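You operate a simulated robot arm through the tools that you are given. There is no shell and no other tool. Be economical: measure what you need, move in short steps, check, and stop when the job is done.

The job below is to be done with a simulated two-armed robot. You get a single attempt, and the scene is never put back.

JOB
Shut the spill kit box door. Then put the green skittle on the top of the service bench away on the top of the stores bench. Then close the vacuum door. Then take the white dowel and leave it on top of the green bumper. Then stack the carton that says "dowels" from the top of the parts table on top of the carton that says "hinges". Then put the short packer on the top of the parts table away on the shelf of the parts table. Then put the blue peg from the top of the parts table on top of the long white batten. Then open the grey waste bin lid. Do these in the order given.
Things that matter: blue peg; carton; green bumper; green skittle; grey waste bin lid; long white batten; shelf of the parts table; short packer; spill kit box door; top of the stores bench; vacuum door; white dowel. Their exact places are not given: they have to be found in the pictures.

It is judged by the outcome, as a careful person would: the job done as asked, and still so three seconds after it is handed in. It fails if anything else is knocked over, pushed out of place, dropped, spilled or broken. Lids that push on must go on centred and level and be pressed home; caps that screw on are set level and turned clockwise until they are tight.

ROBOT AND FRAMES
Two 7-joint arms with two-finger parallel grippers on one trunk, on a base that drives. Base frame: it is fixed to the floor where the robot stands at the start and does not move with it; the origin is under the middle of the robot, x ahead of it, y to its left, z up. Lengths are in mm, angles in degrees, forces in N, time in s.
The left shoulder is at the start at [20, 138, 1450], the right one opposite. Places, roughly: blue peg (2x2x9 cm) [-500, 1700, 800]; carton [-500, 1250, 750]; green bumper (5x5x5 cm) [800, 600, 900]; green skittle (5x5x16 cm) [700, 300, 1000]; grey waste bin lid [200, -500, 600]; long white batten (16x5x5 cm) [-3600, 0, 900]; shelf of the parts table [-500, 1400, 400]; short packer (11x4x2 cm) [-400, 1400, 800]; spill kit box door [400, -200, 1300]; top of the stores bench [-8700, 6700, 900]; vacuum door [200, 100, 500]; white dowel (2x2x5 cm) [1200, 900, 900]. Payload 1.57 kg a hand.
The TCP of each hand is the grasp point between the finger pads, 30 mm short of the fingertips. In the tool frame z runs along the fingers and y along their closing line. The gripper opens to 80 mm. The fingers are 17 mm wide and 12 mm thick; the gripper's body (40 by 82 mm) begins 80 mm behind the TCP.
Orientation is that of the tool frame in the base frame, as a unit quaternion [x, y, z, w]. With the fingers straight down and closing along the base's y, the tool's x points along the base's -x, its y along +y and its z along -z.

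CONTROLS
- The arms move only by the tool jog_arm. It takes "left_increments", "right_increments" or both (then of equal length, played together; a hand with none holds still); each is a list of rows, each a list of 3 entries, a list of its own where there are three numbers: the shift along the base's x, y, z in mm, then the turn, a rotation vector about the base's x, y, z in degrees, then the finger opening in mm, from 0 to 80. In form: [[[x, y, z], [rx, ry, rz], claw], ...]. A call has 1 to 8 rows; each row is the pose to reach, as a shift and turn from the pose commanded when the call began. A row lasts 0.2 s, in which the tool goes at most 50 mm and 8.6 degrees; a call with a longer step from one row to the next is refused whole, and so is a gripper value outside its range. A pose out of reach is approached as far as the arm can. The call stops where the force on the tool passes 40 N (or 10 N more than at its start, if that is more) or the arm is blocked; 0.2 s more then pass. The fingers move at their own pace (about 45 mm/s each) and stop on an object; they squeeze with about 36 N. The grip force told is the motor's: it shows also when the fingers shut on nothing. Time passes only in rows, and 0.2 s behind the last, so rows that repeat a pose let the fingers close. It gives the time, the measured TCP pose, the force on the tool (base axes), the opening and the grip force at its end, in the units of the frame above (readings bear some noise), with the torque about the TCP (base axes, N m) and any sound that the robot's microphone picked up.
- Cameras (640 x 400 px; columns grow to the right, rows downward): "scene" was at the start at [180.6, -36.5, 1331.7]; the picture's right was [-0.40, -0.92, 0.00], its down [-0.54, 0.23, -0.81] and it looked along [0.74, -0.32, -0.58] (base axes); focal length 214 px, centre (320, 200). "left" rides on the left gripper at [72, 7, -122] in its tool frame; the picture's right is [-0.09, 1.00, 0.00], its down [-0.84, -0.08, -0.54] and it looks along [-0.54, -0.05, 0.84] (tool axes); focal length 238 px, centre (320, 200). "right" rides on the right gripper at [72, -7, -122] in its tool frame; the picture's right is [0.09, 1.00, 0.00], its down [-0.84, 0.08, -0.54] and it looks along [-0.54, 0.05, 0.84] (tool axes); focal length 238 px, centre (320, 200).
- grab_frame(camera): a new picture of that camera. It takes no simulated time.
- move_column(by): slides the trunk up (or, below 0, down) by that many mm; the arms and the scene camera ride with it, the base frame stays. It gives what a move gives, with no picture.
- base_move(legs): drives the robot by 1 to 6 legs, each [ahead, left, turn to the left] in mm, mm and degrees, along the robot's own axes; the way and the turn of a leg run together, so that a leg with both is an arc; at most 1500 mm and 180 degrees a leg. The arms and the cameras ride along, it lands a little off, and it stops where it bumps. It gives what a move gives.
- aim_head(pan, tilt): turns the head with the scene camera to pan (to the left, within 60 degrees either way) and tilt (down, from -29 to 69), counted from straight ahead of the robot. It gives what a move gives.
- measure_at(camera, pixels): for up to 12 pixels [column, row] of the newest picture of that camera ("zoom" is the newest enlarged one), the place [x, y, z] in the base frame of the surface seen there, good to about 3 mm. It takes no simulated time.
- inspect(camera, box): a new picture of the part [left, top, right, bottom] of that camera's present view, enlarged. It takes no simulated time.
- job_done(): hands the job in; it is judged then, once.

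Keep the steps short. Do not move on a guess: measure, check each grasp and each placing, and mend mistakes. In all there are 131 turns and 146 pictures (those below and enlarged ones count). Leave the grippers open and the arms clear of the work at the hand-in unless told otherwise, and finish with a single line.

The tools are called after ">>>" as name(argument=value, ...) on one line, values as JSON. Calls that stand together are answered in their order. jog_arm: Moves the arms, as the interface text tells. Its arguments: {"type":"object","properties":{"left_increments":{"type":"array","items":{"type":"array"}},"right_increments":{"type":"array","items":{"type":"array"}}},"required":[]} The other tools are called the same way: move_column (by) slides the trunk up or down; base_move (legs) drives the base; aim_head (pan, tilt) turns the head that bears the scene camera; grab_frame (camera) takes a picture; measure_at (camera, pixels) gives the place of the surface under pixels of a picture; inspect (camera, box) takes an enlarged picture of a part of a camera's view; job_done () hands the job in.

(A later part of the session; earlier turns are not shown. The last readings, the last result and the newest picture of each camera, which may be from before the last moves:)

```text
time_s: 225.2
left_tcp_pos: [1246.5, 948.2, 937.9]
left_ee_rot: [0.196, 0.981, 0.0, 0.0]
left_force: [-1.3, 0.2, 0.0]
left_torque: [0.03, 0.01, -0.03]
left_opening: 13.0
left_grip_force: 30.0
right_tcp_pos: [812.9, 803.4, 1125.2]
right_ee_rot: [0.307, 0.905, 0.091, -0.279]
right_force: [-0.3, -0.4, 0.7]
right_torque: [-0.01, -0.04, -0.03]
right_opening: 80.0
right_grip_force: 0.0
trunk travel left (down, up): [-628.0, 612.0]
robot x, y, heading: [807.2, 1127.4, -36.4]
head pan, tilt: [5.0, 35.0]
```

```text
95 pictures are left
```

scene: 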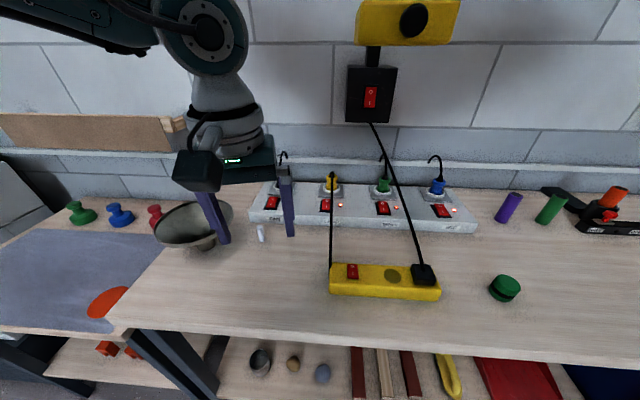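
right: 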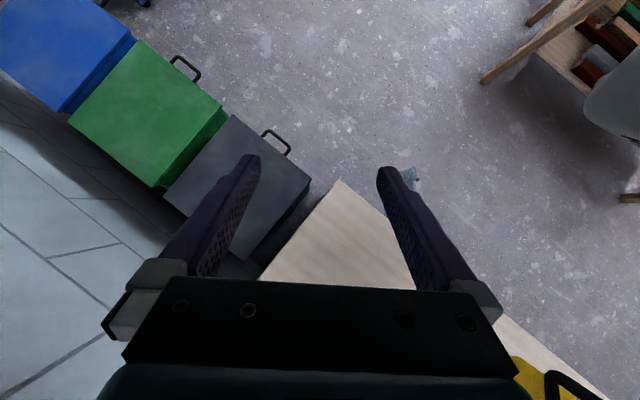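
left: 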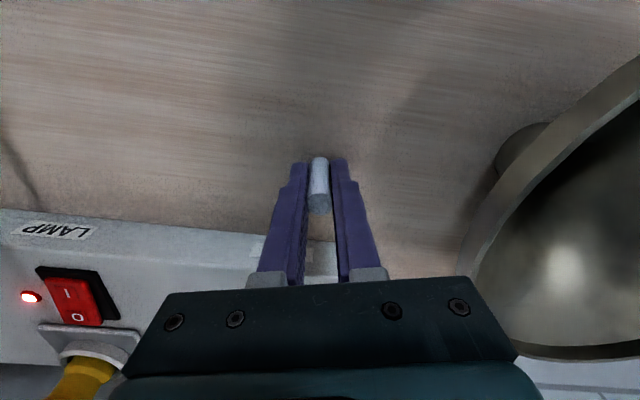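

Dowel gripped. Lift, back out (avoiding the hanging cables), go right, then forward to the bumper.

>>> move_column(by=150)

>>> base_move(legs=[[-330, 0, 0], [0, -560, 0]])

>>> aim_head(pan=15, tilt=35)

>>> grab_frame(camera="scene")

```text
time_s: 227.0
left_tcp_pos: [1245.6, 950.3, 1086.5]
left_ee_rot: [0.196, 0.981, 0.0, 0.0]
left_force: [0.0, 0.5, -0.6]
left_torque: [0.0, 0.01, 0.01]
left_opening: 13.9
left_grip_force: 30.3
right_tcp_pos: [812.9, 803.5, 1274.2]
right_ee_rot: [0.309, 0.905, 0.092, -0.279]
right_force: [-0.5, -0.1, 0.0]
right_torque: [0.01, -0.02, 0.01]
right_opening: 80.2
right_grip_force: 0.0
trunk travel left (down, up): [-778.0, 462.0]
robot x, y, heading: [806.8, 1129.2, -36.3]
head pan, tilt: [5.0, 35.0]
```

```text
time_s: 231.9
left_tcp_pos: [647.3, 690.9, 1087.9]
left_ee_rot: [0.2, 0.98, -0.001, 0.0]
left_force: [-0.4, -1.0, -0.9]
left_torque: [-0.01, -0.03, -0.01]
left_opening: 14.1
left_grip_force: 30.5
right_tcp_pos: [214.3, 549.1, 1274.5]
right_ee_rot: [0.311, 0.904, 0.093, -0.279]
right_force: [-0.9, 0.5, 0.3]
right_torque: [0.02, 0.02, -0.02]
right_opening: 80.0
right_grip_force: 0.1
trunk travel left (down, up): [-778.0, 462.0]
robot x, y, heading: [206.5, 873.7, -37.0]
head pan, tilt: [5.0, 35.0]
```

```text
time_s: 232.7
left_tcp_pos: [645.8, 692.3, 1086.6]
left_ee_rot: [0.2, 0.98, -0.001, -0.001]
left_force: [-1.6, -0.1, -0.1]
left_torque: [0.03, 0.01, 0.01]
left_opening: 13.7
left_grip_force: 30.1
right_tcp_pos: [212.9, 550.6, 1275.4]
right_ee_rot: [0.312, 0.904, 0.093, -0.279]
right_force: [0.9, 0.1, -0.5]
right_torque: [0.02, 0.0, 0.01]
right_opening: 79.7
right_grip_force: 0.1
trunk travel left (down, up): [-778.0, 462.0]
robot x, y, heading: [208.9, 873.4, -36.6]
head pan, tilt: [15.0, 35.0]
```

```text
94 pictures are left
```

scene: 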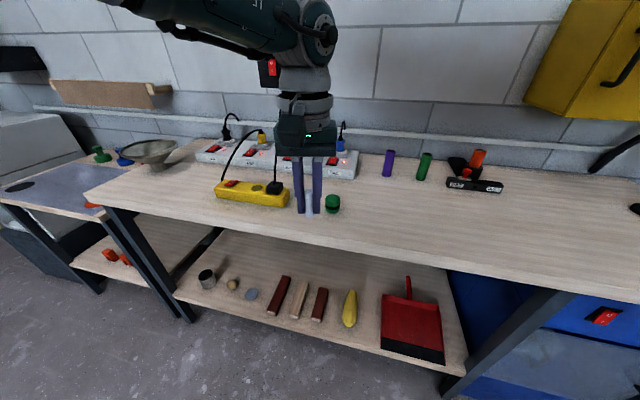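

Forward 190, then look from the hand camera at the bumper.

>>> base_move(legs=[[190, 3, 0]])

>>> grab_frame(camera="left")

>>> inspect(camera="scene", box=[270, 130, 390, 250])

```text
time_s: 234.2
left_tcp_pos: [802.0, 580.3, 1086.3]
left_ee_rot: [0.2, 0.98, 0.0, 0.0]
left_force: [0.1, -0.2, -0.8]
left_torque: [-0.01, 0.0, 0.01]
left_opening: 13.7
left_grip_force: 29.8
right_tcp_pos: [369.7, 438.1, 1274.5]
right_ee_rot: [0.311, 0.904, 0.093, -0.279]
right_force: [0.7, -0.1, 0.0]
right_torque: [-0.01, 0.0, 0.03]
right_opening: 79.9
right_grip_force: 0.1
trunk travel left (down, up): [-778.0, 462.0]
robot x, y, heading: [366.5, 761.3, -36.6]
head pan, tilt: [15.0, 35.0]
```

```text
93 pictures are left
```

left: 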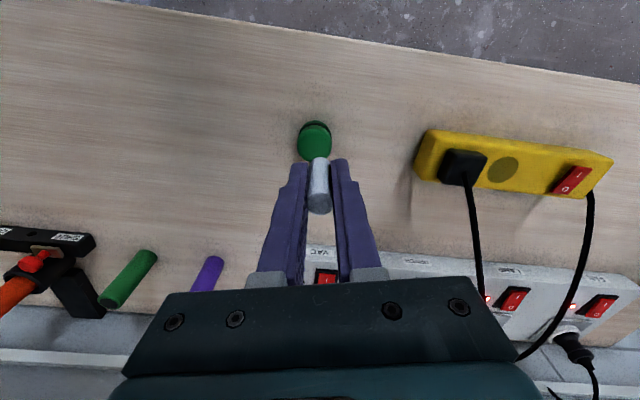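

```text
3.33 times, centred on (330, 190) of scene
```

zoom: 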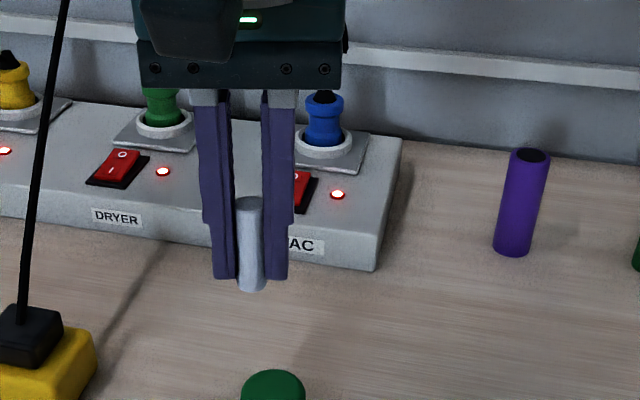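

>>> measure_at(camera="left", pixels=[[314, 142], [300, 143], [329, 143], [314, 133], [314, 156], [305, 152], [307, 134], [323, 134]])

```text
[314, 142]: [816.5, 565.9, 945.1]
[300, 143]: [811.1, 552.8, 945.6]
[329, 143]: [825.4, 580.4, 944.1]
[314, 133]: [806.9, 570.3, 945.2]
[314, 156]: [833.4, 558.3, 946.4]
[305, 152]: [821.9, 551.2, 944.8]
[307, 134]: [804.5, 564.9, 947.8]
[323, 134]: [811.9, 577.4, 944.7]
```

Bumper top centre ≈ (820,565), z 945. Shift by (18,-15) and lower to just above.

>>> jog_arm(left_increments=[[[18, -15, 0], [0, 0, 0], 8]])

>>> move_column(by=-93)

>>> grab_frame(camera="left")

>>> inspect(camera="scene", box=[250, 150, 370, 270])

```text
time_s: 234.6
left_tcp_pos: [803.8, 581.4, 1087.9]
left_ee_rot: [0.199, 0.98, 0.0, 0.0]
left_force: [0.2, 0.7, -0.1]
left_torque: [0.03, -0.03, -0.03]
left_opening: 13.7
left_grip_force: 30.4
left hand out of reach, approached as far as the arm can: row 1
right_tcp_pos: [367.8, 438.1, 1274.9]
right_ee_rot: [0.311, 0.904, 0.093, -0.28]
right_force: [0.0, 0.1, -0.5]
right_torque: [0.02, -0.01, -0.01]
right_opening: 80.3
right_grip_force: 0.1
trunk travel left (down, up): [-778.0, 462.0]
robot x, y, heading: [362.7, 762.3, -36.6]
head pan, tilt: [15.0, 35.0]
```

```text
time_s: 235.9
left_tcp_pos: [803.9, 579.3, 994.8]
left_ee_rot: [0.199, 0.98, 0.0, 0.0]
left_force: [-0.3, 0.3, 0.0]
left_torque: [-0.01, -0.03, 0.0]
left_opening: 13.6
left_grip_force: 30.4
right_tcp_pos: [369.5, 437.6, 1182.6]
right_ee_rot: [0.311, 0.904, 0.093, -0.279]
right_force: [0.0, -1.2, -0.1]
right_torque: [0.02, -0.03, -0.02]
right_opening: 79.9
right_grip_force: 0.1
trunk travel left (down, up): [-685.0, 555.0]
robot x, y, heading: [364.1, 761.6, -36.5]
head pan, tilt: [15.0, 35.0]
```

```text
91 pictures are left
```

left: 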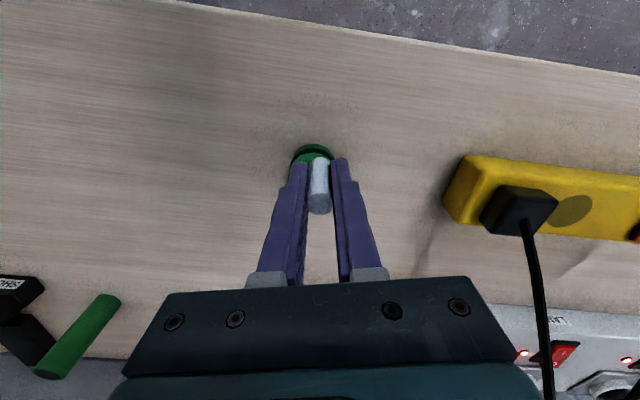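

```text
3.33 times, centred on (310, 210) of scene
```

zoom: 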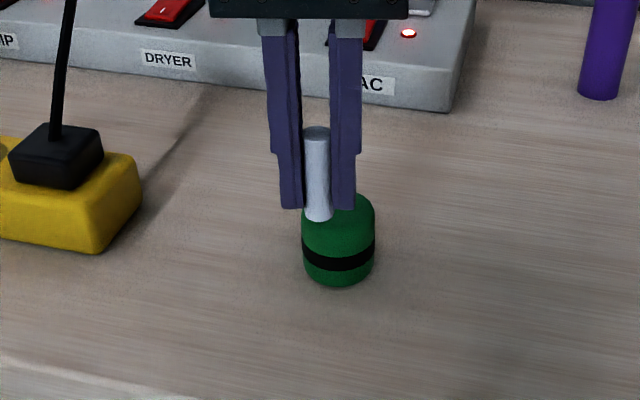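

Arm is at full reach, so I nudge the base forward 22 mm instead, then look.

>>> base_move(legs=[[22, -2.5, 0]])

>>> inspect(camera="scene", box=[250, 150, 370, 270])

>>> grab_frame(camera="left")

```text
time_s: 236.7
left_tcp_pos: [821.1, 564.8, 994.6]
left_ee_rot: [0.2, 0.98, 0.001, 0.001]
left_force: [0.4, -0.5, -0.6]
left_torque: [-0.04, 0.02, -0.01]
left_opening: 13.8
left_grip_force: 30.7
right_tcp_pos: [384.3, 422.8, 1182.6]
right_ee_rot: [0.311, 0.904, 0.093, -0.279]
right_force: [-0.9, -0.2, 0.6]
right_torque: [-0.01, 0.01, 0.03]
right_opening: 79.8
right_grip_force: 0.1
trunk travel left (down, up): [-685.0, 555.0]
robot x, y, heading: [379.3, 750.1, -36.6]
head pan, tilt: [15.0, 35.0]
```

```text
3.33 times, centred on (310, 210) of scene
```

zoom: 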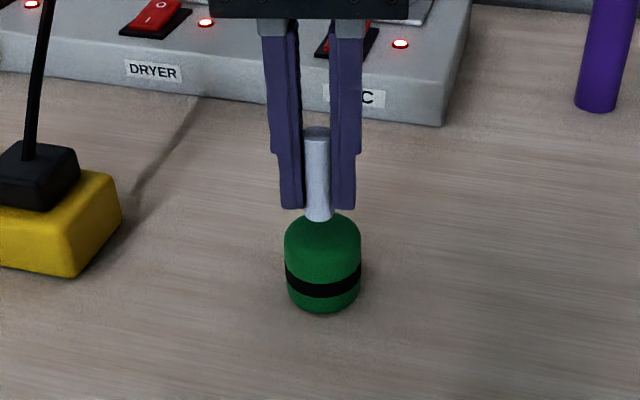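

```text
88 pictures are left
```

left: 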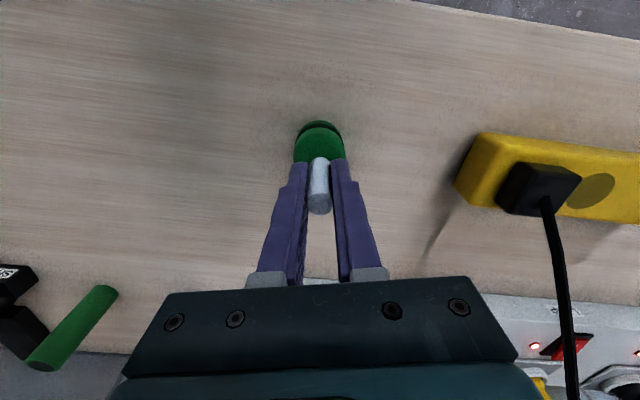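

Centred. Lower gently until contact.

>>> jog_arm(left_increments=[[[0, 0, -5], [0, 0, 0], 8], [[0, 0, -8], [0, 0, 0], 8], [[0, 0, -10], [0, 0, 0], 8], [[0, 0, -11.5], [0, 0, 0], 8]])

>>> inspect(camera="scene", box=[280, 170, 350, 250])

```text
time_s: 237.7
left_tcp_pos: [818.7, 564.7, 983.4]
left_ee_rot: [0.202, 0.979, -0.001, 0.0]
left_force: [0.1, 0.6, 0.3]
left_torque: [-0.03, 0.0, 0.0]
left_opening: 14.0
left_grip_force: 30.4
right_tcp_pos: [384.1, 423.0, 1181.7]
right_ee_rot: [0.311, 0.904, 0.092, -0.278]
right_force: [1.0, 0.6, 0.1]
right_torque: [-0.01, -0.05, -0.03]
right_opening: 79.8
right_grip_force: 0.1
trunk travel left (down, up): [-685.0, 555.0]
robot x, y, heading: [381.3, 746.1, -36.5]
head pan, tilt: [15.0, 35.0]
```

```text
5.00 times, centred on (315, 210) of scene
```

zoom: 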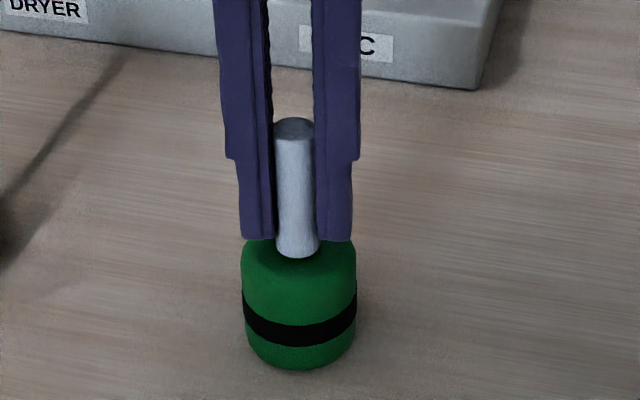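

No contact yet; a few more millimetres in 1-mm steps.

>>> jog_arm(left_increments=[[[0, 0, -1], [0, 0, 0], 8], [[0, 0, -2], [0, 0, 0], 8]])

```text
time_s: 238.3
left_tcp_pos: [818.6, 563.7, 982.5]
left_ee_rot: [0.202, 0.979, -0.002, 0.001]
left_force: [0.2, 0.9, -0.3]
left_torque: [-0.02, 0.01, -0.04]
left_opening: 14.2
left_grip_force: 30.4
right_tcp_pos: [385.2, 423.1, 1180.8]
right_ee_rot: [0.31, 0.904, 0.093, -0.279]
right_force: [0.8, -0.7, -0.6]
right_torque: [-0.03, 0.01, 0.0]
right_opening: 80.1
right_grip_force: 0.0
trunk travel left (down, up): [-685.0, 555.0]
robot x, y, heading: [382.4, 745.3, -36.7]
head pan, tilt: [15.0, 35.0]
```

>>> jog_arm(left_increments=[[[0, 0, -1], [0, 0, 0], 8], [[0, 0, -2], [0, 0, 0], 8], [[0, 0, -3], [0, 0, 0], 8]])

```text
time_s: 239.1
left_tcp_pos: [818.8, 565.5, 981.6]
left_ee_rot: [0.199, 0.98, 0.0, 0.001]
left_force: [-1.0, -1.5, 9.1]
left_torque: [-0.03, -0.03, 0.01]
left_opening: 13.9
left_grip_force: 30.3
left hand out of reach, approached as far as the arm can: row 1, 2, 3
right_tcp_pos: [385.2, 423.4, 1181.5]
right_ee_rot: [0.311, 0.904, 0.094, -0.279]
right_force: [-0.5, 0.2, -0.3]
right_torque: [-0.03, 0.0, 0.01]
right_opening: 79.9
right_grip_force: 0.1
trunk travel left (down, up): [-685.0, 555.0]
robot x, y, heading: [380.7, 748.0, -36.7]
head pan, tilt: [15.0, 35.0]
```

Contact at 9 N. Open slowly and rise with the trunk.

>>> jog_arm(left_increments=[[[0, 0, 0.5], [0, 0, 0], 15], [[0, 0, 0.5], [0, 0, 0], 18], [[0, 0, 0.5], [0, 0, 0], 25], [[0, 0, 0.5], [0, 0, 0], 40], [[0, 0, 0.5], [0, 0, 0], 50]])

>>> move_column(by=110)

>>> inspect(camera="scene", box=[270, 200, 370, 300])

>>> grab_frame(camera="left")

```text
time_s: 240.3
left_tcp_pos: [818.0, 566.1, 980.5]
left_ee_rot: [0.199, 0.98, -0.001, 0.0]
left_force: [0.0, 0.1, -0.5]
left_torque: [-0.01, -0.01, -0.01]
left_opening: 49.8
left_grip_force: 0.1
right_tcp_pos: [385.8, 422.0, 1181.1]
right_ee_rot: [0.311, 0.904, 0.093, -0.279]
right_force: [0.0, -0.3, -0.4]
right_torque: [-0.01, -0.01, -0.01]
right_opening: 80.2
right_grip_force: 0.0
trunk travel left (down, up): [-685.0, 555.0]
robot x, y, heading: [383.8, 745.9, -36.2]
head pan, tilt: [15.0, 35.0]
```

```text
time_s: 241.7
left_tcp_pos: [818.3, 567.6, 1091.2]
left_ee_rot: [0.2, 0.98, 0.0, 0.0]
left_force: [0.4, -0.2, 0.7]
left_torque: [-0.01, 0.02, 0.01]
left_opening: 49.9
left_grip_force: 0.0
right_tcp_pos: [384.4, 423.1, 1292.7]
right_ee_rot: [0.311, 0.904, 0.093, -0.279]
right_force: [0.3, 1.0, 0.7]
right_torque: [0.01, 0.01, -0.01]
right_opening: 80.0
right_grip_force: 0.0
trunk travel left (down, up): [-795.0, 445.0]
robot x, y, heading: [380.8, 749.6, -36.7]
head pan, tilt: [15.0, 35.0]
```

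```text
4.00 times, centred on (320, 250) of scene
```

zoom: 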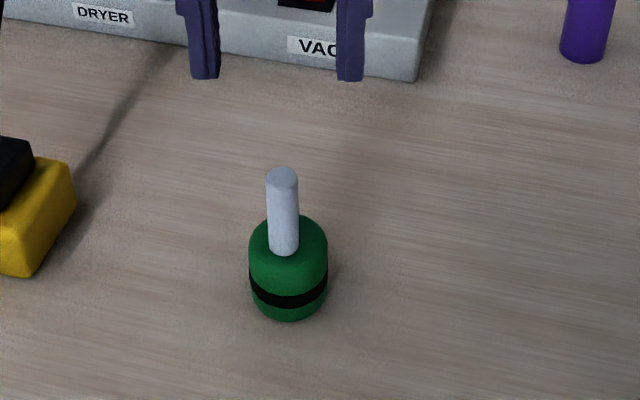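

```text
85 pictures are left
```

left: 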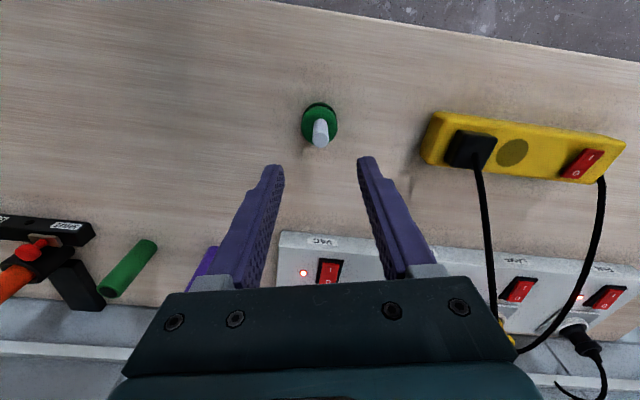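

The dowel stands on the bumper. Next the parts table: I'll back off, go to (-200,620) and turn to face it.

>>> base_move(legs=[[-200, 0, 0], [-189, -450, 0], [0, 0, 126.6]])

>>> aim_head(pan=15, tilt=38)

>>> grab_frame(camera="scene")

```text
time_s: 250.9
left_tcp_pos: [-294.0, 1086.7, 1090.6]
left_ee_rot: [0.776, -0.631, 0.0, 0.0]
left_force: [0.5, -0.1, 0.4]
left_torque: [-0.01, 0.0, 0.0]
left_opening: 50.0
left_grip_force: 0.0
right_tcp_pos: [69.8, 811.3, 1291.9]
right_ee_rot: [-0.656, 0.695, -0.205, -0.212]
right_force: [0.4, 1.1, 0.6]
right_torque: [0.0, 0.01, -0.03]
right_opening: 80.2
right_grip_force: 0.0
trunk travel left (down, up): [-795.0, 445.0]
robot x, y, heading: [-193.7, 621.2, 88.0]
head pan, tilt: [15.0, 35.0]
```

```text
time_s: 251.6
left_tcp_pos: [-293.8, 1086.0, 1091.4]
left_ee_rot: [0.776, -0.631, 0.0, 0.0]
left_force: [0.4, 0.3, -0.4]
left_torque: [0.02, 0.03, -0.01]
left_opening: 49.8
left_grip_force: 0.0
right_tcp_pos: [69.4, 811.2, 1292.1]
right_ee_rot: [-0.657, 0.694, -0.205, -0.212]
right_force: [-0.3, -0.2, -0.5]
right_torque: [0.0, 0.0, -0.01]
right_opening: 79.9
right_grip_force: 0.0
trunk travel left (down, up): [-795.0, 445.0]
robot x, y, heading: [-192.2, 621.2, 88.0]
head pan, tilt: [15.0, 38.0]
```

```text
84 pictures are left
```

scene: 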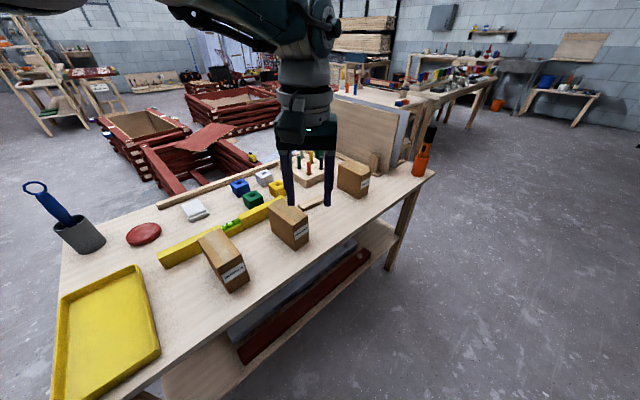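

Three cartons. Read the labels and measure.

>>> inspect(camera="scene", box=[190, 140, 390, 300])

>>> measure_at(camera="scene", pixels=[[237, 290], [205, 238], [228, 246], [280, 210], [302, 222], [355, 168], [60, 300], [430, 175], [250, 320], [330, 250], [320, 203], [240, 345]])

```text
2.50 times, centred on (290, 220) of scene
```

zoom: 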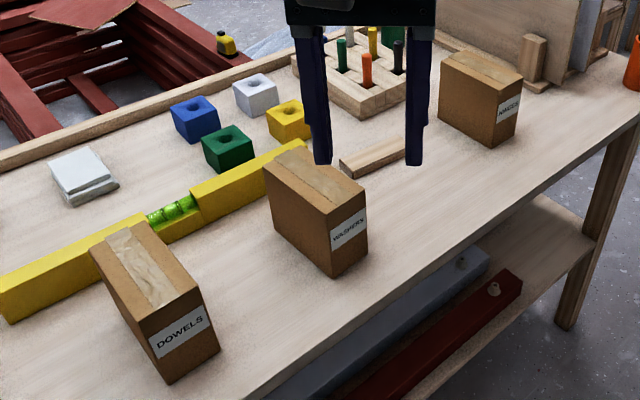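

```text
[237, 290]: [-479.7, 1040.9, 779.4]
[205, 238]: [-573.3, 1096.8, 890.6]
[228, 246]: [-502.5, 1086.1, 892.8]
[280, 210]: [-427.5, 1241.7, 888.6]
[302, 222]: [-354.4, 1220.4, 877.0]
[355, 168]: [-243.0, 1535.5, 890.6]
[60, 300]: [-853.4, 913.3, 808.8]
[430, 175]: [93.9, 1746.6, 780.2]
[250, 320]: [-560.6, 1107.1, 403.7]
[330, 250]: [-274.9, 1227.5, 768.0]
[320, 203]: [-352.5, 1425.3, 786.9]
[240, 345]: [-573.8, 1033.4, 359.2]
```

"Dowels" is the left carton, "hinges" the right one. Measure their top corners in the zoom.

>>> measure_at(camera="zoom", pixels=[[94, 250], [142, 226], [196, 287], [150, 330], [170, 378], [215, 350], [443, 62], [470, 53], [518, 80], [497, 95], [495, 143], [515, 125]])

```text
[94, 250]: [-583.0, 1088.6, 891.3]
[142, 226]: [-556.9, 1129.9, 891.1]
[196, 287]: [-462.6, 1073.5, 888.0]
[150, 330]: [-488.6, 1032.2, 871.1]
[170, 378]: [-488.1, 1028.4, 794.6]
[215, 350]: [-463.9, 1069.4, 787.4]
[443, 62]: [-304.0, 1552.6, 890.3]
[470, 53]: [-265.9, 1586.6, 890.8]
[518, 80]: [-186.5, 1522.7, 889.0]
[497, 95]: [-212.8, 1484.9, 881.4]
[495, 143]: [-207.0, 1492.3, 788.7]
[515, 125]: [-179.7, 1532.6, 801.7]
```

Dowels carton: centre (-523,1081), 110×49 mm, short axis at heading ~58°, top z 891. Hinges: centre (-242,1537). I turn to face the table squarely and line up with the dowels carton.

>>> base_move(legs=[[0, 0, 57], [0, -299, 0], [60, 0, 0]])

>>> jog_arm(left_increments=[[[0, 0, 0], [0, 0, -5], 80], [[0, 0, 0], [0, 0, -10], 80], [[0, 0, 0], [0, 0, -10], 80]])

>>> grab_frame(camera="left")

```text
time_s: 256.7
left_tcp_pos: [-522.1, 1064.0, 1090.8]
left_ee_rot: [0.984, -0.178, 0.002, 0.0]
left_force: [0.4, 0.5, -0.4]
left_torque: [0.0, 0.0, 0.0]
left_opening: 50.0
left_grip_force: 0.1
right_tcp_pos: [-95.2, 1226.0, 1291.9]
right_ee_rot: [0.911, -0.29, 0.28, 0.086]
right_force: [-0.2, 0.9, 0.0]
right_torque: [0.04, 0.0, -0.03]
right_opening: 79.7
right_grip_force: 0.1
trunk travel left (down, up): [-795.0, 445.0]
robot x, y, heading: [-76.1, 897.8, 146.3]
head pan, tilt: [15.0, 38.0]
```

```text
time_s: 257.5
left_tcp_pos: [-522.5, 1064.0, 1091.6]
left_ee_rot: [0.965, -0.263, 0.0, 0.0]
left_force: [0.0, -0.6, 0.0]
left_torque: [0.03, 0.0, -0.01]
left_opening: 80.0
left_grip_force: 0.0
right_tcp_pos: [-96.6, 1226.1, 1292.4]
right_ee_rot: [0.911, -0.29, 0.281, 0.086]
right_force: [-0.1, 0.4, -0.3]
right_torque: [0.01, -0.01, 0.01]
right_opening: 80.1
right_grip_force: 0.0
trunk travel left (down, up): [-795.0, 445.0]
robot x, y, heading: [-74.2, 902.9, 145.8]
head pan, tilt: [15.0, 38.0]
```

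```text
82 pictures are left
```

left: 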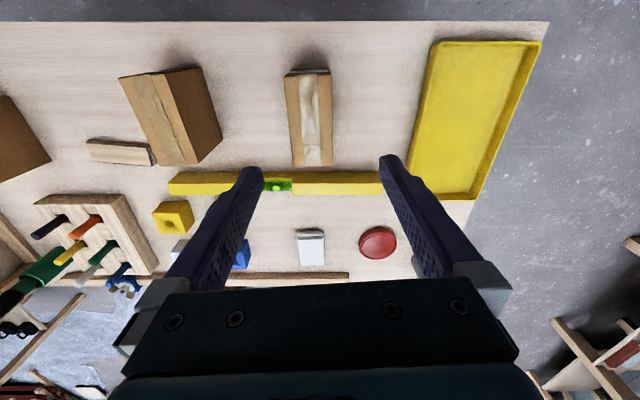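

>>> measure_at(camera="left", pixels=[[287, 78], [327, 76], [293, 163], [331, 163], [312, 120], [289, 120], [330, 120]])

```text
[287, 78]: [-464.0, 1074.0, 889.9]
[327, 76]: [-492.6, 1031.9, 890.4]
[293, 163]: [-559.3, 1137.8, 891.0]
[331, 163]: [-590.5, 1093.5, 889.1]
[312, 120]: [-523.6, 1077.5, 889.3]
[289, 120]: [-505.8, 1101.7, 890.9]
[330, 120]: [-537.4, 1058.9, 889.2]
```

Box centre ≈ (-525,1083). Small base shift and 2° turn of the hand, then lower.

>>> base_move(legs=[[12.7, -14.3, 0]])

>>> jog_arm(left_increments=[[[0, 0, 0], [0, 0, -2], 80]])

>>> move_column(by=-150)

>>> grab_frame(camera="left")

```text
time_s: 258.3
left_tcp_pos: [-523.6, 1082.7, 1090.2]
left_ee_rot: [0.965, -0.263, 0.001, 0.0]
left_force: [-0.4, 0.8, 0.2]
left_torque: [0.01, 0.0, 0.01]
left_opening: 79.9
left_grip_force: 0.1
right_tcp_pos: [-99.2, 1244.1, 1291.1]
right_ee_rot: [0.911, -0.291, 0.281, 0.086]
right_force: [0.0, -0.3, -0.2]
right_torque: [-0.03, 0.0, 0.01]
right_opening: 80.1
right_grip_force: 0.0
trunk travel left (down, up): [-795.0, 445.0]
robot x, y, heading: [-82.0, 921.5, 145.9]
head pan, tilt: [15.0, 38.0]
```

```text
time_s: 258.7
left_tcp_pos: [-523.2, 1082.8, 1090.6]
left_ee_rot: [0.96, -0.28, 0.001, 0.0]
left_force: [0.1, 0.1, -0.6]
left_torque: [0.02, -0.02, -0.01]
left_opening: 80.1
left_grip_force: 0.1
right_tcp_pos: [-99.0, 1244.6, 1293.1]
right_ee_rot: [0.91, -0.291, 0.281, 0.087]
right_force: [0.0, -0.1, -0.1]
right_torque: [0.01, 0.0, -0.01]
right_opening: 79.9
right_grip_force: 0.1
trunk travel left (down, up): [-795.0, 445.0]
robot x, y, heading: [-78.8, 922.5, 146.0]
head pan, tilt: [15.0, 38.0]
```

```text
time_s: 260.5
left_tcp_pos: [-524.5, 1082.0, 941.6]
left_ee_rot: [0.96, -0.28, 0.001, 0.0]
left_force: [0.0, -0.4, -0.2]
left_torque: [-0.01, 0.02, 0.0]
left_opening: 79.8
left_grip_force: 0.0
right_tcp_pos: [-99.1, 1243.7, 1141.8]
right_ee_rot: [0.911, -0.29, 0.281, 0.086]
right_force: [-0.1, 0.6, -0.7]
right_torque: [-0.02, 0.0, 0.01]
right_opening: 79.9
right_grip_force: 0.0
trunk travel left (down, up): [-645.0, 595.0]
robot x, y, heading: [-78.5, 920.2, 145.9]
head pan, tilt: [15.0, 38.0]
```

```text
81 pictures are left
```

left: 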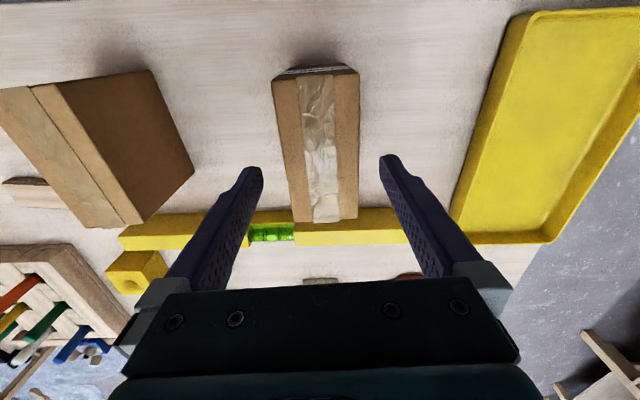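

Centred between the fingers. Lower to grasp height and close.

>>> move_column(by=-91)

>>> jog_arm(left_increments=[[[0, 0, 0], [0, 0, 0], 60], [[0, 0, 0], [0, 0, 0], 45], [[0, 0, 0], [0, 0, 0], 40], [[0, 0, 0], [0, 0, 0], 40]])

>>> grab_frame(camera="left")

```text
time_s: 261.7
left_tcp_pos: [-522.3, 1083.1, 850.1]
left_ee_rot: [0.96, -0.28, 0.001, 0.0]
left_force: [0.5, 0.1, -0.5]
left_torque: [-0.04, 0.03, 0.01]
left_opening: 80.3
left_grip_force: 0.1
right_tcp_pos: [-97.7, 1244.5, 1049.9]
right_ee_rot: [0.91, -0.291, 0.281, 0.087]
right_force: [0.6, 0.0, 0.4]
right_torque: [-0.02, 0.01, 0.0]
right_opening: 80.1
right_grip_force: 0.0
trunk travel left (down, up): [-554.0, 686.0]
robot x, y, heading: [-81.1, 925.1, 145.9]
head pan, tilt: [15.0, 38.0]
```

```text
time_s: 262.7
left_tcp_pos: [-524.3, 1082.8, 850.5]
left_ee_rot: [0.96, -0.28, 0.001, 0.0]
left_force: [-0.1, -0.9, 0.9]
left_torque: [-0.01, -0.11, -0.03]
left_opening: 60.0
left_grip_force: 36.1
right_tcp_pos: [-98.2, 1244.0, 1049.2]
right_ee_rot: [0.911, -0.291, 0.281, 0.086]
right_force: [-0.7, -0.3, -0.2]
right_torque: [0.0, -0.02, -0.03]
right_opening: 80.0
right_grip_force: 0.0
trunk travel left (down, up): [-554.0, 686.0]
robot x, y, heading: [-80.8, 919.0, 145.9]
head pan, tilt: [15.0, 38.0]
```

```text
80 pictures are left
```

left: 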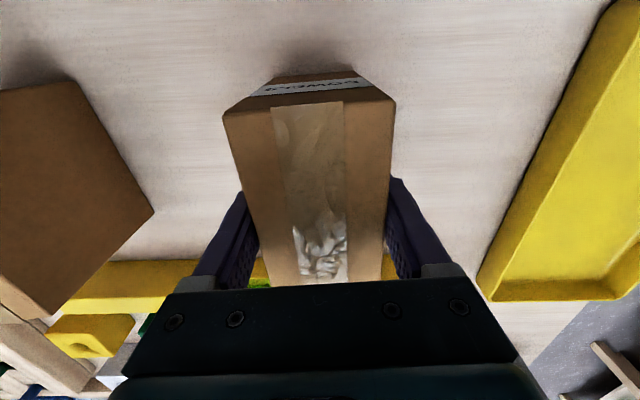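

Gripped (60 mm wide). Lift, back off, move right along the table toward the hinges carton, and look.

>>> move_column(by=220)

>>> base_move(legs=[[-160, 0, 0], [0, -540, 0]])

>>> grab_frame(camera="scene")

>>> grab_frame(camera="left")

```text
time_s: 265.1
left_tcp_pos: [-524.5, 1082.2, 1070.3]
left_ee_rot: [0.96, -0.279, 0.001, 0.0]
left_force: [0.5, -0.1, -3.1]
left_torque: [-0.02, -0.02, 0.02]
left_opening: 59.8
left_grip_force: 35.7
right_tcp_pos: [-97.9, 1245.2, 1270.8]
right_ee_rot: [0.911, -0.29, 0.281, 0.086]
right_force: [-0.4, -0.4, -0.7]
right_torque: [0.0, 0.01, 0.01]
right_opening: 80.3
right_grip_force: 0.0
trunk travel left (down, up): [-774.0, 466.0]
robot x, y, heading: [-84.2, 919.6, 145.9]
head pan, tilt: [15.0, 38.0]
```

```text
time_s: 269.2
left_tcp_pos: [-93.1, 1431.5, 1071.7]
left_ee_rot: [0.96, -0.278, 0.0, 0.001]
left_force: [0.6, -0.6, -2.6]
left_torque: [0.0, 0.0, -0.01]
left_opening: 59.8
left_grip_force: 36.4
right_tcp_pos: [333.2, 1593.4, 1270.5]
right_ee_rot: [0.91, -0.29, 0.281, 0.087]
right_force: [0.5, 0.3, 0.2]
right_torque: [-0.03, -0.01, 0.02]
right_opening: 80.2
right_grip_force: 0.0
trunk travel left (down, up): [-774.0, 466.0]
robot x, y, heading: [352.7, 1266.5, 146.0]
head pan, tilt: [15.0, 38.0]
```

```text
79 pictures are left
```

scene: 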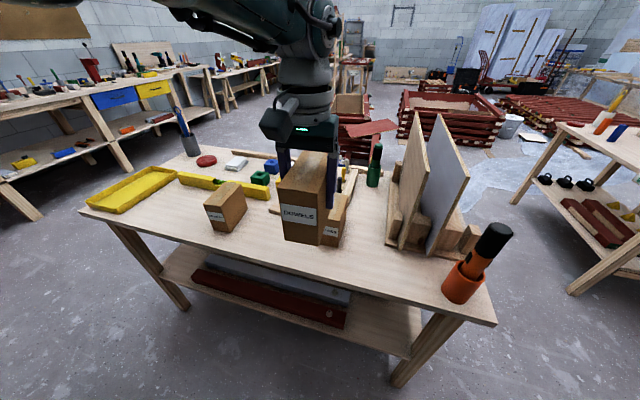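

```text
78 pictures are left
```

left: 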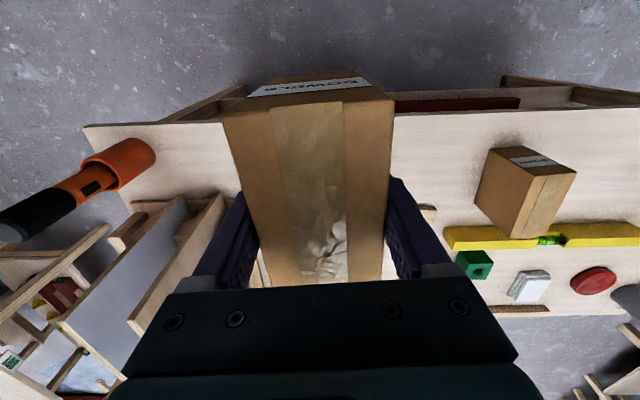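

The hinges carton is hidden behind mine. Measure its visible corner and the upright panel beside it.

>>> measure_at(camera="scene", pixels=[[338, 240], [340, 225], [345, 200], [330, 242], [420, 115], [388, 240], [438, 116], [376, 145], [395, 185], [420, 150]])

>>> inspect(camera="scene", box=[260, 100, 480, 280])

```text
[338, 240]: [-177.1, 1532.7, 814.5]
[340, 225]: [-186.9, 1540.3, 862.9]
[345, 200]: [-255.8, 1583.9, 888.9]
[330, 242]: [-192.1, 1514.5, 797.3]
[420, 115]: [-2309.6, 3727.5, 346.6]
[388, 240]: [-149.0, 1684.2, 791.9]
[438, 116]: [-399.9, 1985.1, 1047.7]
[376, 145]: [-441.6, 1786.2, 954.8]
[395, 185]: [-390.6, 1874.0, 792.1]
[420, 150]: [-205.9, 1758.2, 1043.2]
```

```text
2.22 times, centred on (370, 190) of scene
```

zoom: 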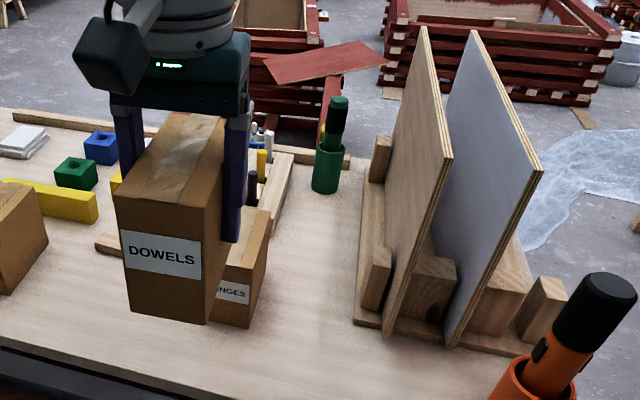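

Panel is ~220 mm to the side, clear. Move the carton over the hinges carton, turn it 3° to match, and lower to ~10 mm above.

>>> base_move(legs=[[182, -4, 0]])

>>> jog_arm(left_increments=[[[0, 0, 0], [0, 0, -3], 40]])

>>> move_column(by=-92)

>>> aim_head(pan=20, tilt=40)

>>> inspect(camera="scene", box=[200, 120, 400, 320])

>>> grab_frame(camera="right")

```text
time_s: 270.7
left_tcp_pos: [-241.1, 1537.7, 1070.7]
left_ee_rot: [0.96, -0.281, 0.001, 0.0]
left_force: [0.7, 0.3, -4.0]
left_torque: [-0.04, -0.01, -0.01]
left_opening: 59.8
left_grip_force: 36.2
right_tcp_pos: [185.0, 1698.3, 1271.8]
right_ee_rot: [0.91, -0.291, 0.281, 0.087]
right_force: [-0.9, 0.0, 0.8]
right_torque: [-0.01, 0.02, 0.01]
right_opening: 79.9
right_grip_force: 0.1
trunk travel left (down, up): [-774.0, 466.0]
robot x, y, heading: [200.6, 1376.8, 146.0]
head pan, tilt: [15.0, 38.0]
```

```text
time_s: 271.1
left_tcp_pos: [-240.1, 1537.2, 1070.1]
left_ee_rot: [0.952, -0.306, 0.001, 0.002]
left_force: [0.5, 0.6, -3.8]
left_torque: [0.02, -0.02, 0.02]
left_opening: 59.9
left_grip_force: 35.8
right_tcp_pos: [185.1, 1698.4, 1269.9]
right_ee_rot: [0.91, -0.291, 0.282, 0.087]
right_force: [0.1, -0.1, -0.3]
right_torque: [-0.02, 0.01, 0.01]
right_opening: 80.3
right_grip_force: 0.1
trunk travel left (down, up): [-774.0, 466.0]
robot x, y, heading: [206.5, 1373.8, 145.9]
head pan, tilt: [15.0, 38.0]
```

```text
time_s: 272.4
left_tcp_pos: [-241.1, 1539.4, 979.4]
left_ee_rot: [0.952, -0.305, 0.001, 0.0]
left_force: [-0.3, -0.3, -2.9]
left_torque: [-0.03, -0.02, -0.01]
left_opening: 59.7
left_grip_force: 36.0
right_tcp_pos: [185.1, 1699.7, 1180.3]
right_ee_rot: [0.911, -0.291, 0.281, 0.087]
right_force: [-0.8, 0.7, -0.4]
right_torque: [0.02, 0.01, 0.01]
right_opening: 80.0
right_grip_force: 0.0
trunk travel left (down, up): [-682.0, 558.0]
robot x, y, heading: [199.6, 1376.3, 145.7]
head pan, tilt: [15.0, 38.0]
```

```text
time_s: 273.0
left_tcp_pos: [-240.4, 1538.3, 979.2]
left_ee_rot: [0.952, -0.305, 0.001, 0.0]
left_force: [-0.5, 0.5, -2.6]
left_torque: [-0.02, -0.02, -0.01]
left_opening: 59.5
left_grip_force: 35.7
right_tcp_pos: [184.9, 1699.7, 1178.7]
right_ee_rot: [0.91, -0.291, 0.281, 0.087]
right_force: [1.5, 0.1, -0.1]
right_torque: [0.02, -0.01, -0.01]
right_opening: 80.0
right_grip_force: 0.1
trunk travel left (down, up): [-682.0, 558.0]
robot x, y, heading: [201.4, 1376.0, 145.5]
head pan, tilt: [20.0, 40.0]
```

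```text
2.00 times, centred on (300, 220) of scene
```

zoom: 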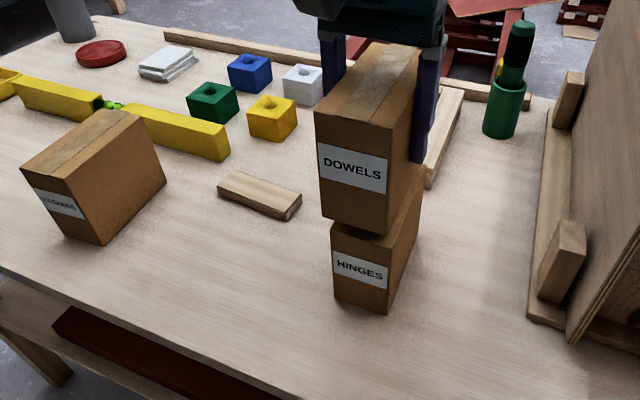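

```text
75 pictures are left
```

right: 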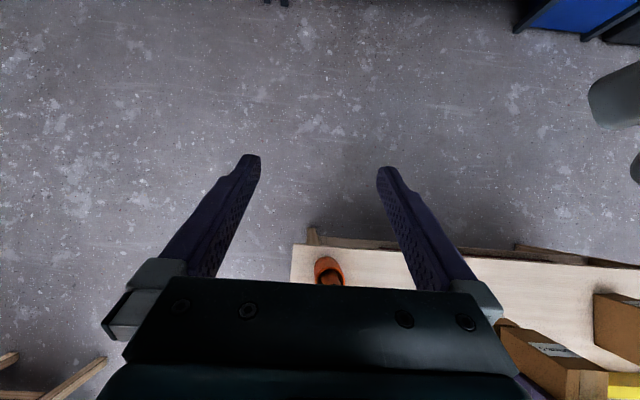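

Measure front corners of both cartons for alignment.

>>> measure_at(camera="zoom", pixels=[[325, 212], [384, 230], [337, 232], [386, 244], [338, 290], [386, 308], [411, 180], [417, 198], [394, 225], [396, 245], [413, 215]])

```text
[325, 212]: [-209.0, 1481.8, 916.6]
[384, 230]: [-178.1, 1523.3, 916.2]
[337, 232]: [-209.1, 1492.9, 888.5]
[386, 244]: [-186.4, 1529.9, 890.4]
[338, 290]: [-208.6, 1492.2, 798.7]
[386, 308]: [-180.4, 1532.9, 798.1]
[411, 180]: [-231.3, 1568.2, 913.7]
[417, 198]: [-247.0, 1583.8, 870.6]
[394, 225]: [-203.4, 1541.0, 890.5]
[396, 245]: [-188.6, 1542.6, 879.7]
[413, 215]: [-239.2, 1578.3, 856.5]
```

My carton should shift about (-1.5, +7) mm. Jog and lower in small steps.

>>> jog_arm(left_increments=[[[-1.5, 7, 0], [0, 0, 0], 40], [[-1.5, 7, -5], [0, 0, 0], 40], [[-1.5, 7, -10], [0, 0, 0], 40], [[-1.5, 7, -13], [0, 0, 0], 40], [[-1.5, 7, -15], [0, 0, 0], 40]])

>>> inspect(camera="scene", box=[250, 150, 390, 290])

```text
time_s: 274.2
left_tcp_pos: [-234.5, 1539.2, 971.0]
left_ee_rot: [0.953, -0.304, 0.001, 0.001]
left_force: [-0.5, 0.2, -3.4]
left_torque: [-0.02, -0.01, 0.02]
left_opening: 60.0
left_grip_force: 36.9
left hand out of reach, approached as far as the arm can: row 1, 2, 3, 4, 5
right_tcp_pos: [183.7, 1699.8, 1178.9]
right_ee_rot: [0.91, -0.292, 0.281, 0.087]
right_force: [0.2, -0.5, -0.2]
right_torque: [0.03, -0.01, -0.01]
right_opening: 80.0
right_grip_force: 0.1
trunk travel left (down, up): [-682.0, 558.0]
robot x, y, heading: [200.7, 1377.0, 145.9]
head pan, tilt: [20.0, 40.0]
```

```text
2.86 times, centred on (320, 220) of scene
```

zoom: 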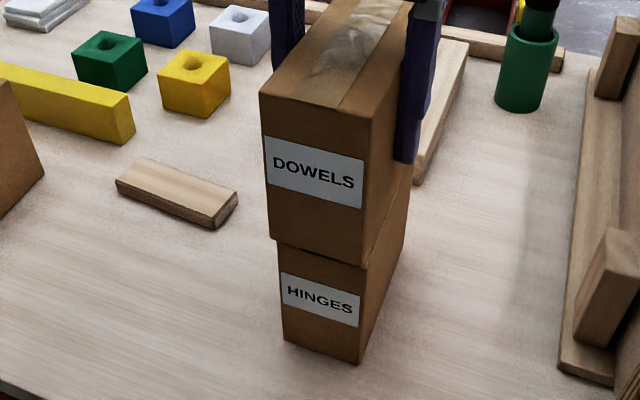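

At the reach limit, so I use a 10 mm base move, then re-measure.

>>> base_move(legs=[[10, -1, 0]])

>>> inspect(camera="scene", box=[250, 150, 390, 290])

>>> measure_at(camera="zoom", pixels=[[275, 230], [357, 258], [285, 335], [357, 358], [290, 262], [358, 282], [385, 200], [395, 240], [370, 330]])

```text
time_s: 275.0
left_tcp_pos: [-243.1, 1544.7, 969.2]
left_ee_rot: [0.952, -0.305, 0.001, 0.001]
left_force: [0.8, 0.2, -4.8]
left_torque: [0.0, 0.02, -0.01]
left_opening: 59.7
left_grip_force: 36.1
right_tcp_pos: [178.0, 1705.6, 1178.5]
right_ee_rot: [0.91, -0.291, 0.281, 0.087]
right_force: [-0.3, 0.0, 0.1]
right_torque: [0.03, -0.02, 0.01]
right_opening: 80.0
right_grip_force: 0.1
trunk travel left (down, up): [-682.0, 558.0]
robot x, y, heading: [198.9, 1382.5, 145.9]
head pan, tilt: [20.0, 40.0]
```

```text
2.86 times, centred on (320, 220) of scene
```

zoom: 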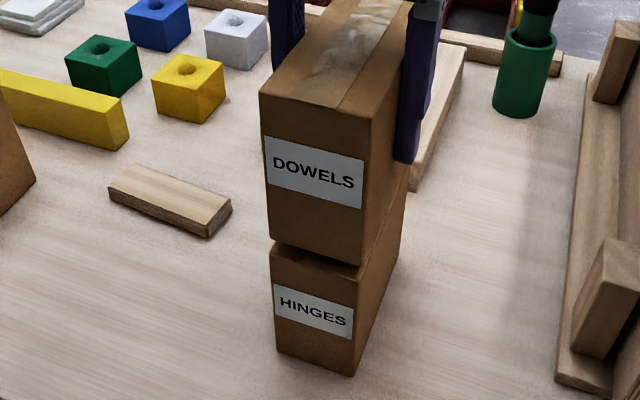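

```text
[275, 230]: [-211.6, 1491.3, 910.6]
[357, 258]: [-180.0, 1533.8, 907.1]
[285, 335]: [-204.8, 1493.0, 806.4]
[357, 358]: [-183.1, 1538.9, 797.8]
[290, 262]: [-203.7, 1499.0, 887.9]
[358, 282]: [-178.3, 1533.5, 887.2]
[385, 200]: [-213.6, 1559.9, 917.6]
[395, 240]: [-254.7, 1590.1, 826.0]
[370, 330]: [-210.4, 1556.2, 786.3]
```

Aligned within ~4 mm. Lower to contact.

>>> jog_arm(left_increments=[[[0, 0, -3], [0, 0, 0], 40], [[0, 0, -6], [0, 0, 0], 40], [[0, 0, -8], [0, 0, 0], 40], [[0, 0, -9], [0, 0, 0], 40]])

```text
time_s: 276.0
left_tcp_pos: [-241.2, 1545.2, 961.5]
left_ee_rot: [0.952, -0.306, 0.002, -0.001]
left_force: [-0.6, 0.6, -3.6]
left_torque: [-0.01, -0.01, 0.0]
left_opening: 59.9
left_grip_force: 35.5
right_tcp_pos: [177.3, 1706.3, 1179.4]
right_ee_rot: [0.911, -0.291, 0.28, 0.087]
right_force: [0.5, -1.1, -0.5]
right_torque: [-0.03, -0.02, -0.02]
right_opening: 79.8
right_grip_force: 0.0
trunk travel left (down, up): [-682.0, 558.0]
robot x, y, heading: [197.2, 1382.2, 146.0]
head pan, tilt: [20.0, 40.0]
```

>>> jog_arm(left_increments=[[[0, 0, -1], [0, 0, 0], 40], [[0, 0, -2], [0, 0, 0], 40], [[0, 0, -3], [0, 0, 0], 40], [[0, 0, -4], [0, 0, 0], 40]])

>>> inspect(camera="scene", box=[250, 150, 390, 290])

```text
time_s: 277.0
left_tcp_pos: [-241.9, 1545.7, 960.5]
left_ee_rot: [0.952, -0.306, 0.0, -0.001]
left_force: [4.7, -5.8, 19.3]
left_torque: [-2.46, 1.74, 0.03]
left_opening: 58.9
left_grip_force: 33.2
right_tcp_pos: [176.7, 1705.7, 1179.8]
right_ee_rot: [0.91, -0.291, 0.282, 0.086]
right_force: [0.1, -0.7, 0.7]
right_torque: [0.03, 0.02, 0.01]
right_opening: 79.7
right_grip_force: 0.1
trunk travel left (down, up): [-682.0, 558.0]
robot x, y, heading: [196.3, 1380.3, 146.0]
head pan, tilt: [20.0, 40.0]
```

```text
2.86 times, centred on (320, 220) of scene
```

zoom: 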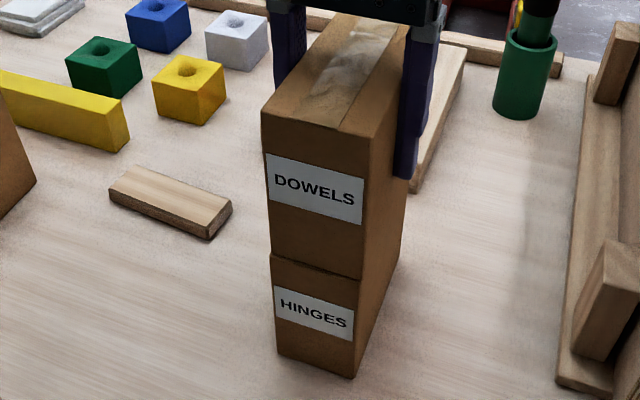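

In contact and well stacked. Release and rise.

>>> jog_arm(left_increments=[[[0, 0, 1], [0, 0, 0], 60], [[0, 0, 1], [0, 0, 0], 66], [[0, 0, 1], [0, 0, 0], 80], [[0, 0, 1], [0, 0, 0], 80]])

>>> move_column(by=150)

>>> inspect(camera="scene", box=[220, 170, 380, 330])

>>> grab_frame(camera="left")

```text
time_s: 278.0
left_tcp_pos: [-240.4, 1544.3, 958.3]
left_ee_rot: [0.952, -0.305, 0.001, 0.001]
left_force: [0.7, -0.4, 0.4]
left_torque: [0.03, 0.01, 0.01]
left_opening: 80.2
left_grip_force: 0.0
right_tcp_pos: [177.7, 1705.8, 1178.3]
right_ee_rot: [0.91, -0.291, 0.281, 0.087]
right_force: [0.9, 0.3, -0.3]
right_torque: [-0.02, -0.01, 0.0]
right_opening: 79.9
right_grip_force: 0.1
trunk travel left (down, up): [-682.0, 558.0]
robot x, y, heading: [198.0, 1384.4, 145.8]
head pan, tilt: [20.0, 40.0]
```

```text
time_s: 279.7
left_tcp_pos: [-240.3, 1546.0, 1108.0]
left_ee_rot: [0.952, -0.305, 0.001, 0.0]
left_force: [0.5, 0.0, -0.1]
left_torque: [0.02, 0.01, -0.03]
left_opening: 79.9
left_grip_force: 0.1
right_tcp_pos: [177.0, 1706.1, 1328.5]
right_ee_rot: [0.91, -0.291, 0.281, 0.087]
right_force: [-0.5, -0.1, 0.0]
right_torque: [0.03, 0.0, -0.05]
right_opening: 80.2
right_grip_force: 0.0
trunk travel left (down, up): [-832.0, 408.0]
robot x, y, heading: [192.8, 1384.4, 146.0]
head pan, tilt: [20.0, 40.0]
```

```text
2.50 times, centred on (300, 250) of scene
```

zoom: 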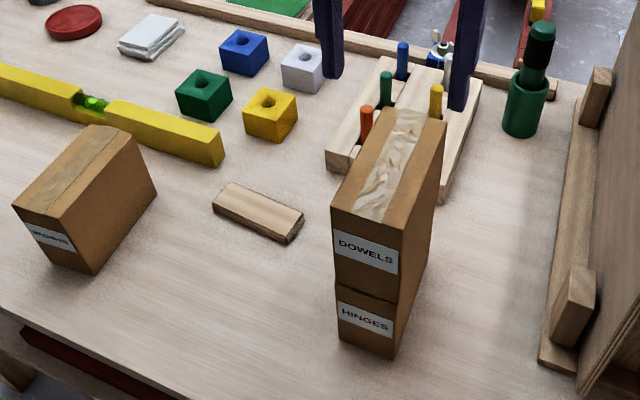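

```text
70 pictures are left
```

left: 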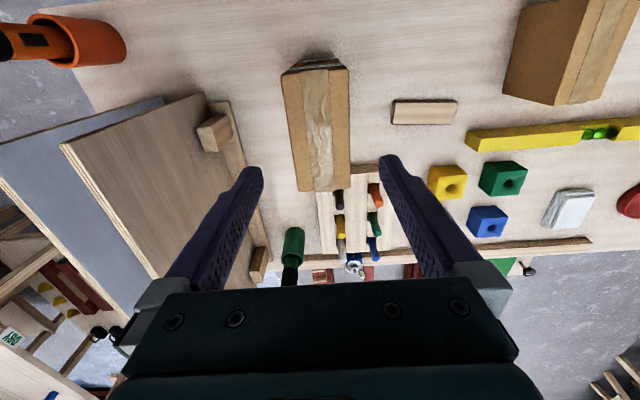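

Stacked squarely. Next the short packer at left-view (425,112). Measure it and the peg board.

>>> measure_at(camera="left", pixels=[[395, 103], [456, 103], [394, 121], [453, 121], [425, 110], [420, 140], [376, 243], [374, 250], [375, 220]])

>>> measure_at(camera="zoom", pixels=[[215, 205], [228, 185], [300, 212], [285, 235], [288, 242], [402, 45], [402, 70], [386, 75], [385, 98], [437, 90]])

```text
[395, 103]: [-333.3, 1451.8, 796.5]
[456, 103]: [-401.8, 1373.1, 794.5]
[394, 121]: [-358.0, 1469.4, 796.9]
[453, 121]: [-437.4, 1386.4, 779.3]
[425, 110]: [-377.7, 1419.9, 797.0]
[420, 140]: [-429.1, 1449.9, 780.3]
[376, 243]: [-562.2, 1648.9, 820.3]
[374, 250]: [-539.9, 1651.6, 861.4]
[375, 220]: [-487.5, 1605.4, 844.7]
```

```text
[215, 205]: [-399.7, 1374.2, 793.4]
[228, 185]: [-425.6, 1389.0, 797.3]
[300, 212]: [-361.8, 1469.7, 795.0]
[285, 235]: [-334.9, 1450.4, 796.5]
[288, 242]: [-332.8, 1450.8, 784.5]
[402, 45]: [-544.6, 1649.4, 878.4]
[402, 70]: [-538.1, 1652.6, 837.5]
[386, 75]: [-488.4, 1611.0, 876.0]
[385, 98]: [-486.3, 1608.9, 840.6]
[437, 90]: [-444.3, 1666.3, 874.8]
```

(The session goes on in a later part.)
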